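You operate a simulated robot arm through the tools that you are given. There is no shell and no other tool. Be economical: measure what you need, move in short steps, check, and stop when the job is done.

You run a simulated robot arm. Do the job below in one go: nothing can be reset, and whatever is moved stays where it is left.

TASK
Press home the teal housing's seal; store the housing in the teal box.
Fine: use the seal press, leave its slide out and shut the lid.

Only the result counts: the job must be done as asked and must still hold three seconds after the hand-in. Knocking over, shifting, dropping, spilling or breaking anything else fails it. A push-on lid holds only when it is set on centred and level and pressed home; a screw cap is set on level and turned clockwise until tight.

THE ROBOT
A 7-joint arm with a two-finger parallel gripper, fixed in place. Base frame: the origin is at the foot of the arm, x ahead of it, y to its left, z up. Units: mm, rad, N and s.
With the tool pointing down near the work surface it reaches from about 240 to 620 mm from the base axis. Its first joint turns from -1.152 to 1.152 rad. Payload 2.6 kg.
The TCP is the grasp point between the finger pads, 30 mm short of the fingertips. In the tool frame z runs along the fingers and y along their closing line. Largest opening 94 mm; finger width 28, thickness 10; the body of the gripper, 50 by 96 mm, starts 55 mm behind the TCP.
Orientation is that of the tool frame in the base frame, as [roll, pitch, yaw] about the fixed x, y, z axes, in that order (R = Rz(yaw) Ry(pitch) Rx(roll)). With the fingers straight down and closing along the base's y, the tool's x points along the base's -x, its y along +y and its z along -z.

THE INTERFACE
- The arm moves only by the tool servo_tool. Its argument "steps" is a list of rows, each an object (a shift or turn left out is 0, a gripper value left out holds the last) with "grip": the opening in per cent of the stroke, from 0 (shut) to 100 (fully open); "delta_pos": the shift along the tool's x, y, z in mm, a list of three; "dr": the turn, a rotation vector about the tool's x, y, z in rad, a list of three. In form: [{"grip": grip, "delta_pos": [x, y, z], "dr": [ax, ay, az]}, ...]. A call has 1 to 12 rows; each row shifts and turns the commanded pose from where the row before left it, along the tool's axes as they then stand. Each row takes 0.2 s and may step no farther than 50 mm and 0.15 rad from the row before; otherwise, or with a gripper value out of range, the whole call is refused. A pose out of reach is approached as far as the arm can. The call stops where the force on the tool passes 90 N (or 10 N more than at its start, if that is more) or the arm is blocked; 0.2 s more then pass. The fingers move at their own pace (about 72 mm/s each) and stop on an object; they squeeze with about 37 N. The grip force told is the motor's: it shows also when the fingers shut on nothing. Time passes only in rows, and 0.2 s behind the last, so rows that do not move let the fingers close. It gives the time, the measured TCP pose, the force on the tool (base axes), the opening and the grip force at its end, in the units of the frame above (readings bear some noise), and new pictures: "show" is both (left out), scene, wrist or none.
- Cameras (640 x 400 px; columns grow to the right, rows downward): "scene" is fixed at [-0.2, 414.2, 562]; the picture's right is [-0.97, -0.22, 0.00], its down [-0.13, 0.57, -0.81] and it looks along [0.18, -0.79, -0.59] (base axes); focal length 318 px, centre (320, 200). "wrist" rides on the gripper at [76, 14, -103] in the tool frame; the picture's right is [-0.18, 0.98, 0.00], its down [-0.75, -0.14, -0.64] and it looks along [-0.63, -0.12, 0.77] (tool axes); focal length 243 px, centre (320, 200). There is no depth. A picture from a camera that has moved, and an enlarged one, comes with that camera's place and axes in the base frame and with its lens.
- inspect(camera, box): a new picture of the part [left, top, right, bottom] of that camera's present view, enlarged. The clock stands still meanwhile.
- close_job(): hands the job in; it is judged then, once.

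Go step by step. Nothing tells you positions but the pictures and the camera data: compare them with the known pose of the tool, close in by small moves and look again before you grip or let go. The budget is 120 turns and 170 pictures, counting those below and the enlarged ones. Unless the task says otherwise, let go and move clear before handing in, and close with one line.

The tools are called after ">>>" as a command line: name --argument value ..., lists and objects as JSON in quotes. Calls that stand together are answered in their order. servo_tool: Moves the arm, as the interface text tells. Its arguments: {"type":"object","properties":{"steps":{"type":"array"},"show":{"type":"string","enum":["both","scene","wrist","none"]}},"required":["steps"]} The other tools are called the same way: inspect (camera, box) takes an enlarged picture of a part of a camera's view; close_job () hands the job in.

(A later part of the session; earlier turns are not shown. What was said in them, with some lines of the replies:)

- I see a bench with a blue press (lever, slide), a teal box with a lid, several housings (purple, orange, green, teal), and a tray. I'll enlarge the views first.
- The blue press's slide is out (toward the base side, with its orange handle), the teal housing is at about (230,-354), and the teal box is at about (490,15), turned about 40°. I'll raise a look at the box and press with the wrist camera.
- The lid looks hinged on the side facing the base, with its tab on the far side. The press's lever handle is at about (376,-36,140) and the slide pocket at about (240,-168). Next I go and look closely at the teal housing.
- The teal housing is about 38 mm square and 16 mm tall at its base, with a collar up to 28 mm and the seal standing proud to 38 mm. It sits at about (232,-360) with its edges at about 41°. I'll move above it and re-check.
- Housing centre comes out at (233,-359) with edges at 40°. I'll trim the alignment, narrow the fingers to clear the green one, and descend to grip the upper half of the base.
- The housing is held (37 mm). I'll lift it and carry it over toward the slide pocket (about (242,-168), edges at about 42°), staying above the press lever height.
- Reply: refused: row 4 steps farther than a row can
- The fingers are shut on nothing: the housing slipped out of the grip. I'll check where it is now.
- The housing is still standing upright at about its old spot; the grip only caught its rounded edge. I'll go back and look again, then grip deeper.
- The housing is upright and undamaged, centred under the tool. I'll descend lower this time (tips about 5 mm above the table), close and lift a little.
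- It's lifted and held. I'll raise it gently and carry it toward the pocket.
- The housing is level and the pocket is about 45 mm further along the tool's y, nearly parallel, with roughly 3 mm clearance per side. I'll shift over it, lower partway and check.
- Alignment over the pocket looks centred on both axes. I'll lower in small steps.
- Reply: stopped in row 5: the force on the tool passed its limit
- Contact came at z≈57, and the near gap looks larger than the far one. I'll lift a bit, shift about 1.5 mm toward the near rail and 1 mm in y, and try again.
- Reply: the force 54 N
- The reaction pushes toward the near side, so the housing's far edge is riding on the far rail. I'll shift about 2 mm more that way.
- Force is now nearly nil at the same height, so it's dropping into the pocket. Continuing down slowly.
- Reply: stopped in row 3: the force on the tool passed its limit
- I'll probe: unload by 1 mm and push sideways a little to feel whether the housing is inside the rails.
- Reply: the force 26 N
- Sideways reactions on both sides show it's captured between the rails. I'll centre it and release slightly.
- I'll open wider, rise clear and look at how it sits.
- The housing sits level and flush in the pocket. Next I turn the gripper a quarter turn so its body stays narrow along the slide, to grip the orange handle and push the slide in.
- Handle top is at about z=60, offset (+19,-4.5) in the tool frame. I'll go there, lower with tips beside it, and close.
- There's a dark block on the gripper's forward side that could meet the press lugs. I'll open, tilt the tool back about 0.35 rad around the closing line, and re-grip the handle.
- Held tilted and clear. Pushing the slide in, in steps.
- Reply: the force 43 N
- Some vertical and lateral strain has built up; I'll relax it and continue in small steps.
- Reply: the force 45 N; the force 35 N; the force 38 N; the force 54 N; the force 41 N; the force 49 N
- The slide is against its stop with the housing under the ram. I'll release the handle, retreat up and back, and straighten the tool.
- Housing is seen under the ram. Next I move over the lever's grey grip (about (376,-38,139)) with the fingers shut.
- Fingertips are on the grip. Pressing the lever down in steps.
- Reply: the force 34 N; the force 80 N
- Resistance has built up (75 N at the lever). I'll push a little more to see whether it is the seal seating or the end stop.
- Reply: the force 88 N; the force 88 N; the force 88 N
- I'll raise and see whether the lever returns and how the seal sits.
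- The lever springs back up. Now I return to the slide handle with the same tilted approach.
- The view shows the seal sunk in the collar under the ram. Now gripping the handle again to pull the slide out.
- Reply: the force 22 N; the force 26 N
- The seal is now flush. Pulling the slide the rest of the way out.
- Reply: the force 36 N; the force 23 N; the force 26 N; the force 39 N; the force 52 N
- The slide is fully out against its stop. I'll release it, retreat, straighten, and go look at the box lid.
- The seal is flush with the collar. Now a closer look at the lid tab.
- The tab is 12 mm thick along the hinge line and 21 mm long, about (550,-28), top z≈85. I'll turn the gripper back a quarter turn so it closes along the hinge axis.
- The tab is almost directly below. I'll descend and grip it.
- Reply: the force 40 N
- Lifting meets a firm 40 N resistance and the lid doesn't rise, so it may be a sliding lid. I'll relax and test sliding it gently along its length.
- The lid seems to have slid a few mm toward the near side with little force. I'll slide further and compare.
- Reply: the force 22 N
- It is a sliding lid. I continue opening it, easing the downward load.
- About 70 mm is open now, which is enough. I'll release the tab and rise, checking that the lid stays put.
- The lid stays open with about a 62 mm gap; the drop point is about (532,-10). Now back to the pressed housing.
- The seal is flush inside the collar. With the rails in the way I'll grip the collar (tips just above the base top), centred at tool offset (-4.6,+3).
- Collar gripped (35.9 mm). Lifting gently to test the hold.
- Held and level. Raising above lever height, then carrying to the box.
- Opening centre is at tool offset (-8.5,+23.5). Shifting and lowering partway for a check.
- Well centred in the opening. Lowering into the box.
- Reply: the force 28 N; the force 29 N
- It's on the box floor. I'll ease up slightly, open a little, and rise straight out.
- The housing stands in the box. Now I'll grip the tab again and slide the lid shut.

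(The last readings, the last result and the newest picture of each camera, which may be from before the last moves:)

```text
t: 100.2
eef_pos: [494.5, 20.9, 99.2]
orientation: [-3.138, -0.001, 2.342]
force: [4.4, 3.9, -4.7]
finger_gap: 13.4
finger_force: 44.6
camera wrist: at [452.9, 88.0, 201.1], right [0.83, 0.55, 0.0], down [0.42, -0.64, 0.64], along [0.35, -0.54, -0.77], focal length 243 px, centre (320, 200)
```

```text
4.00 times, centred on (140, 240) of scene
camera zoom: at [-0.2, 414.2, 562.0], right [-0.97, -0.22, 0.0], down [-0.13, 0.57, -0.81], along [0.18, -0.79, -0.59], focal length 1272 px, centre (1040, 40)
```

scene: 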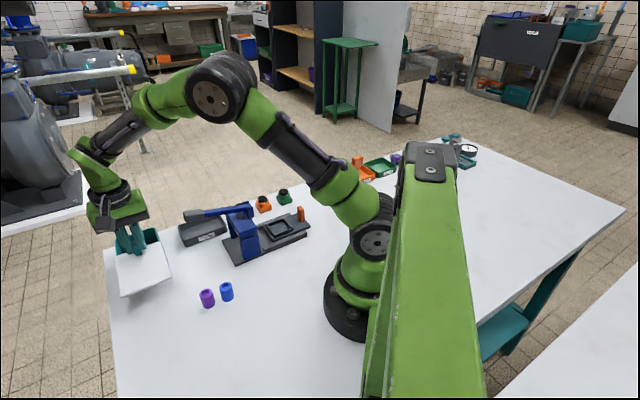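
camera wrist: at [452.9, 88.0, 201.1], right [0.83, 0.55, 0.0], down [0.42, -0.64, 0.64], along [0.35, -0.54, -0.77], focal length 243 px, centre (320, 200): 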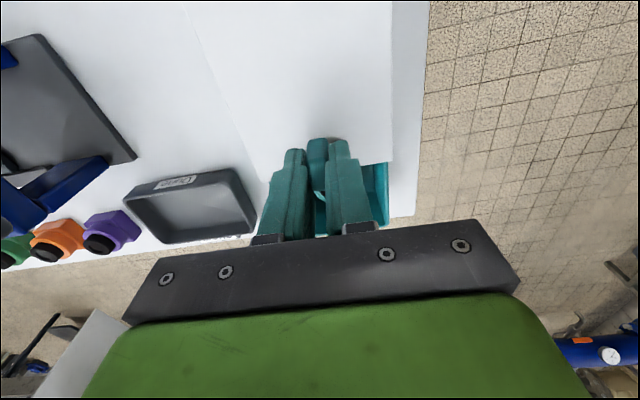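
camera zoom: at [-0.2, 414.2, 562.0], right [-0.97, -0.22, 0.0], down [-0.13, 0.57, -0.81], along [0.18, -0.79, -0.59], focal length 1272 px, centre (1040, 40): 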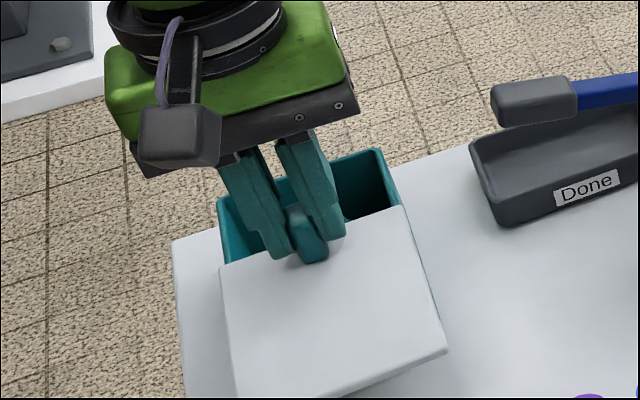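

>>> servo_tool --steps '[{"delta_pos": [-4, 0, 0]}, {"delta_pos": [-6, 0, 0]}, {"delta_pos": [-6, 0, 0]}, {"delta_pos": [-6, 0, 0]}, {"delta_pos": [-6, 0, 0]}, {"delta_pos": [-6, 0, 0]}, {}]' --show "none"

>>> servo_tool --steps '[{"delta_pos": [-6, 0, 0]}, {"delta_pos": [-6, 0, 0]}, {"delta_pos": [-6, 0, 0]}, {"delta_pos": [-6, 0, 0]}, {"delta_pos": [-5, 0, 0]}, {}]' --show "none"

>>> servo_tool --steps '[{"delta_pos": [-4, 0, 0]}, {"delta_pos": [-2.5, 0, 0]}, {}]' --show "none"

>>> inspect --camera "scene" --box '[95, 190, 185, 290]'

```text
t: 101.8
eef_pos: [520.4, -3.8, 99.0]
orientation: [-3.141, 0.001, 2.34]
force: [7.1, 6.2, 0.6]
finger_gap: 13.6
finger_force: 45.2
```

```text
t: 103.2
eef_pos: [540.0, -23.5, 98.3]
orientation: [3.139, 0.001, 2.34]
force: [16.5, 16.6, 2.8]
finger_gap: 13.2
finger_force: 45.3
```

```text
t: 104.0
eef_pos: [543.9, -27.6, 99.1]
orientation: [-3.14, 0.0, 2.342]
force: [16.6, 16.7, 5.1]
finger_gap: 13.6
finger_force: 45.1
```

```text
4.00 times, centred on (140, 240) of scene
camera zoom: at [-0.2, 414.2, 562.0], right [-0.97, -0.22, 0.0], down [-0.13, 0.57, -0.81], along [0.18, -0.79, -0.59], focal length 1272 px, centre (1040, 40)
```

zoom: 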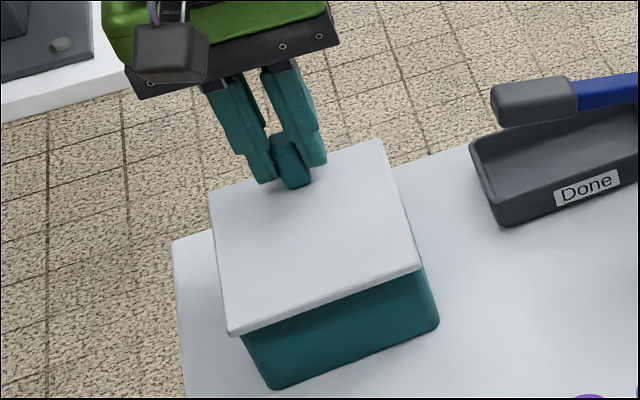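

Nearly shut, a few mm left. I'll ease the side load and push to the stop.

>>> servo_tool --steps '[{"delta_pos": [0, 0.8, 0]}, {"delta_pos": [-2.5, 0, 0]}, {}]' --show "none"

>>> servo_tool --steps '[{"delta_pos": [-2.5, 0, 0]}, {}]' --show "none"

>>> servo_tool --steps '[{"delta_pos": [-2, 0, 0]}, {}]' --show "none"

>>> inspect --camera "scene" --box '[95, 190, 185, 290]'

```text
t: 104.8
eef_pos: [546.1, -29.8, 98.1]
orientation: [3.141, 0.0, 2.337]
force: [13.7, 14.4, 7.2]
finger_gap: 13.1
finger_force: 44.7
```

```text
t: 105.4
eef_pos: [548.4, -33.1, 98.1]
orientation: [-3.14, -0.001, 2.337]
force: [13.0, 14.5, 5.5]
finger_gap: 13.2
finger_force: 44.8
```

```text
t: 106.0
eef_pos: [549.0, -32.9, 98.3]
orientation: [-3.139, -0.004, 2.338]
force: [-2.8, 17.0, 6.5]
finger_gap: 13.2
finger_force: 44.4
```

```text
4.00 times, centred on (140, 240) of scene
camera zoom: at [-0.3, 414.2, 562.0], right [-0.97, -0.22, 0.0], down [-0.13, 0.57, -0.81], along [0.18, -0.79, -0.59], focal length 1272 px, centre (1040, 40)
```

zoom: 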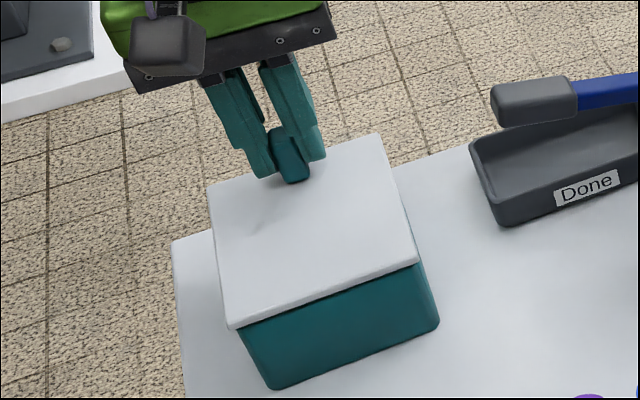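

>>> servo_tool --steps '[{"delta_pos": [-2, 0.4, 0]}, {}]' --show "none"

>>> servo_tool --steps '[{"delta_pos": [-1, 0, 0]}, {}, {"delta_pos": [1, 0, 0]}, {"grip": 35}, {}, {}, {"delta_pos": [0, 0, -20]}, {"delta_pos": [0, 0, -40]}, {"delta_pos": [0, 0, -40]}, {"delta_pos": [40, 0, -10]}, {}]'

>>> inspect --camera "scene" --box '[95, 190, 185, 290]'

>>> inspect --camera "scene" --box '[170, 160, 350, 310]'

```text
t: 106.6
eef_pos: [550.1, -33.4, 98.8]
orientation: [-3.139, -0.01, 2.335]
force: [-30.9, 18.5, 17.7]
finger_gap: 13.5
finger_force: 44.8
```

```text
t: 109.0
eef_pos: [522.1, -8.3, 209.8]
orientation: [-3.138, 0.0, 2.338]
force: [-0.5, 0.1, -0.1]
finger_gap: 32.8
finger_force: 0.1
camera wrist: at [480.0, 59.9, 311.1], right [0.84, 0.55, 0.0], down [0.42, -0.64, 0.64], along [0.35, -0.54, -0.77], focal length 243 px, centre (320, 200)
```

scene: 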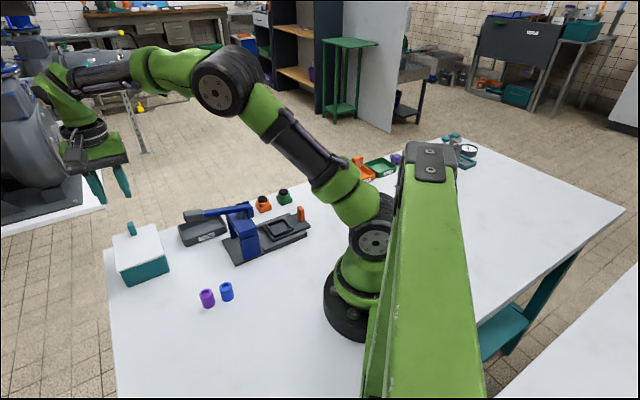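
wrist: 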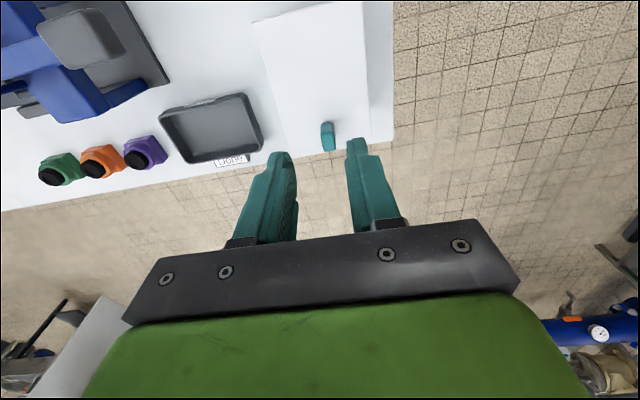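

```text
4.00 times, centred on (140, 240) of scene
camera zoom: at [-0.2, 414.2, 562.0], right [-0.97, -0.22, 0.0], down [-0.13, 0.57, -0.81], along [0.18, -0.79, -0.59], focal length 1272 px, centre (1040, 40)
```

zoom: 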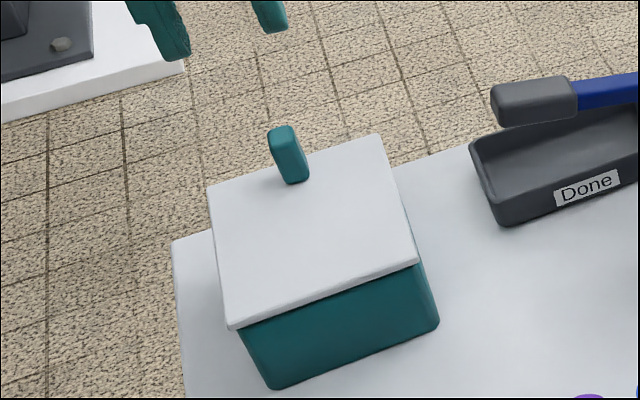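

```text
2.67 times, centred on (260, 235) of scene
camera zoom: at [-0.2, 414.2, 562.0], right [-0.97, -0.22, 0.0], down [-0.13, 0.57, -0.81], along [0.18, -0.79, -0.59], focal length 848 px, centre (480, 107)
```

zoom: 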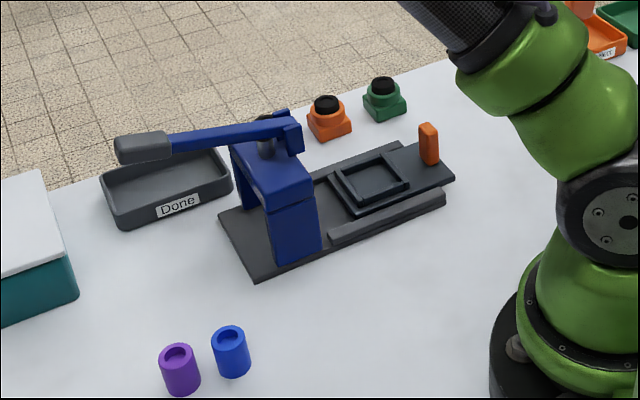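

The lid is shut to its stop, matching its starting position. The slide is out and empty, the lever is up, nothing else looks disturbed, and the gripper is clear, so I'm handing in.

>>> close_job

```text
The job is handed in.
```

The teal housing's seal is pressed flush, and the housing stands in the teal box with its sliding lid shut to the stop. The press slide is left out and empty. The housing slipped from the grip on the first pick-up. It stayed upright close to its old spot, and the second grip held.
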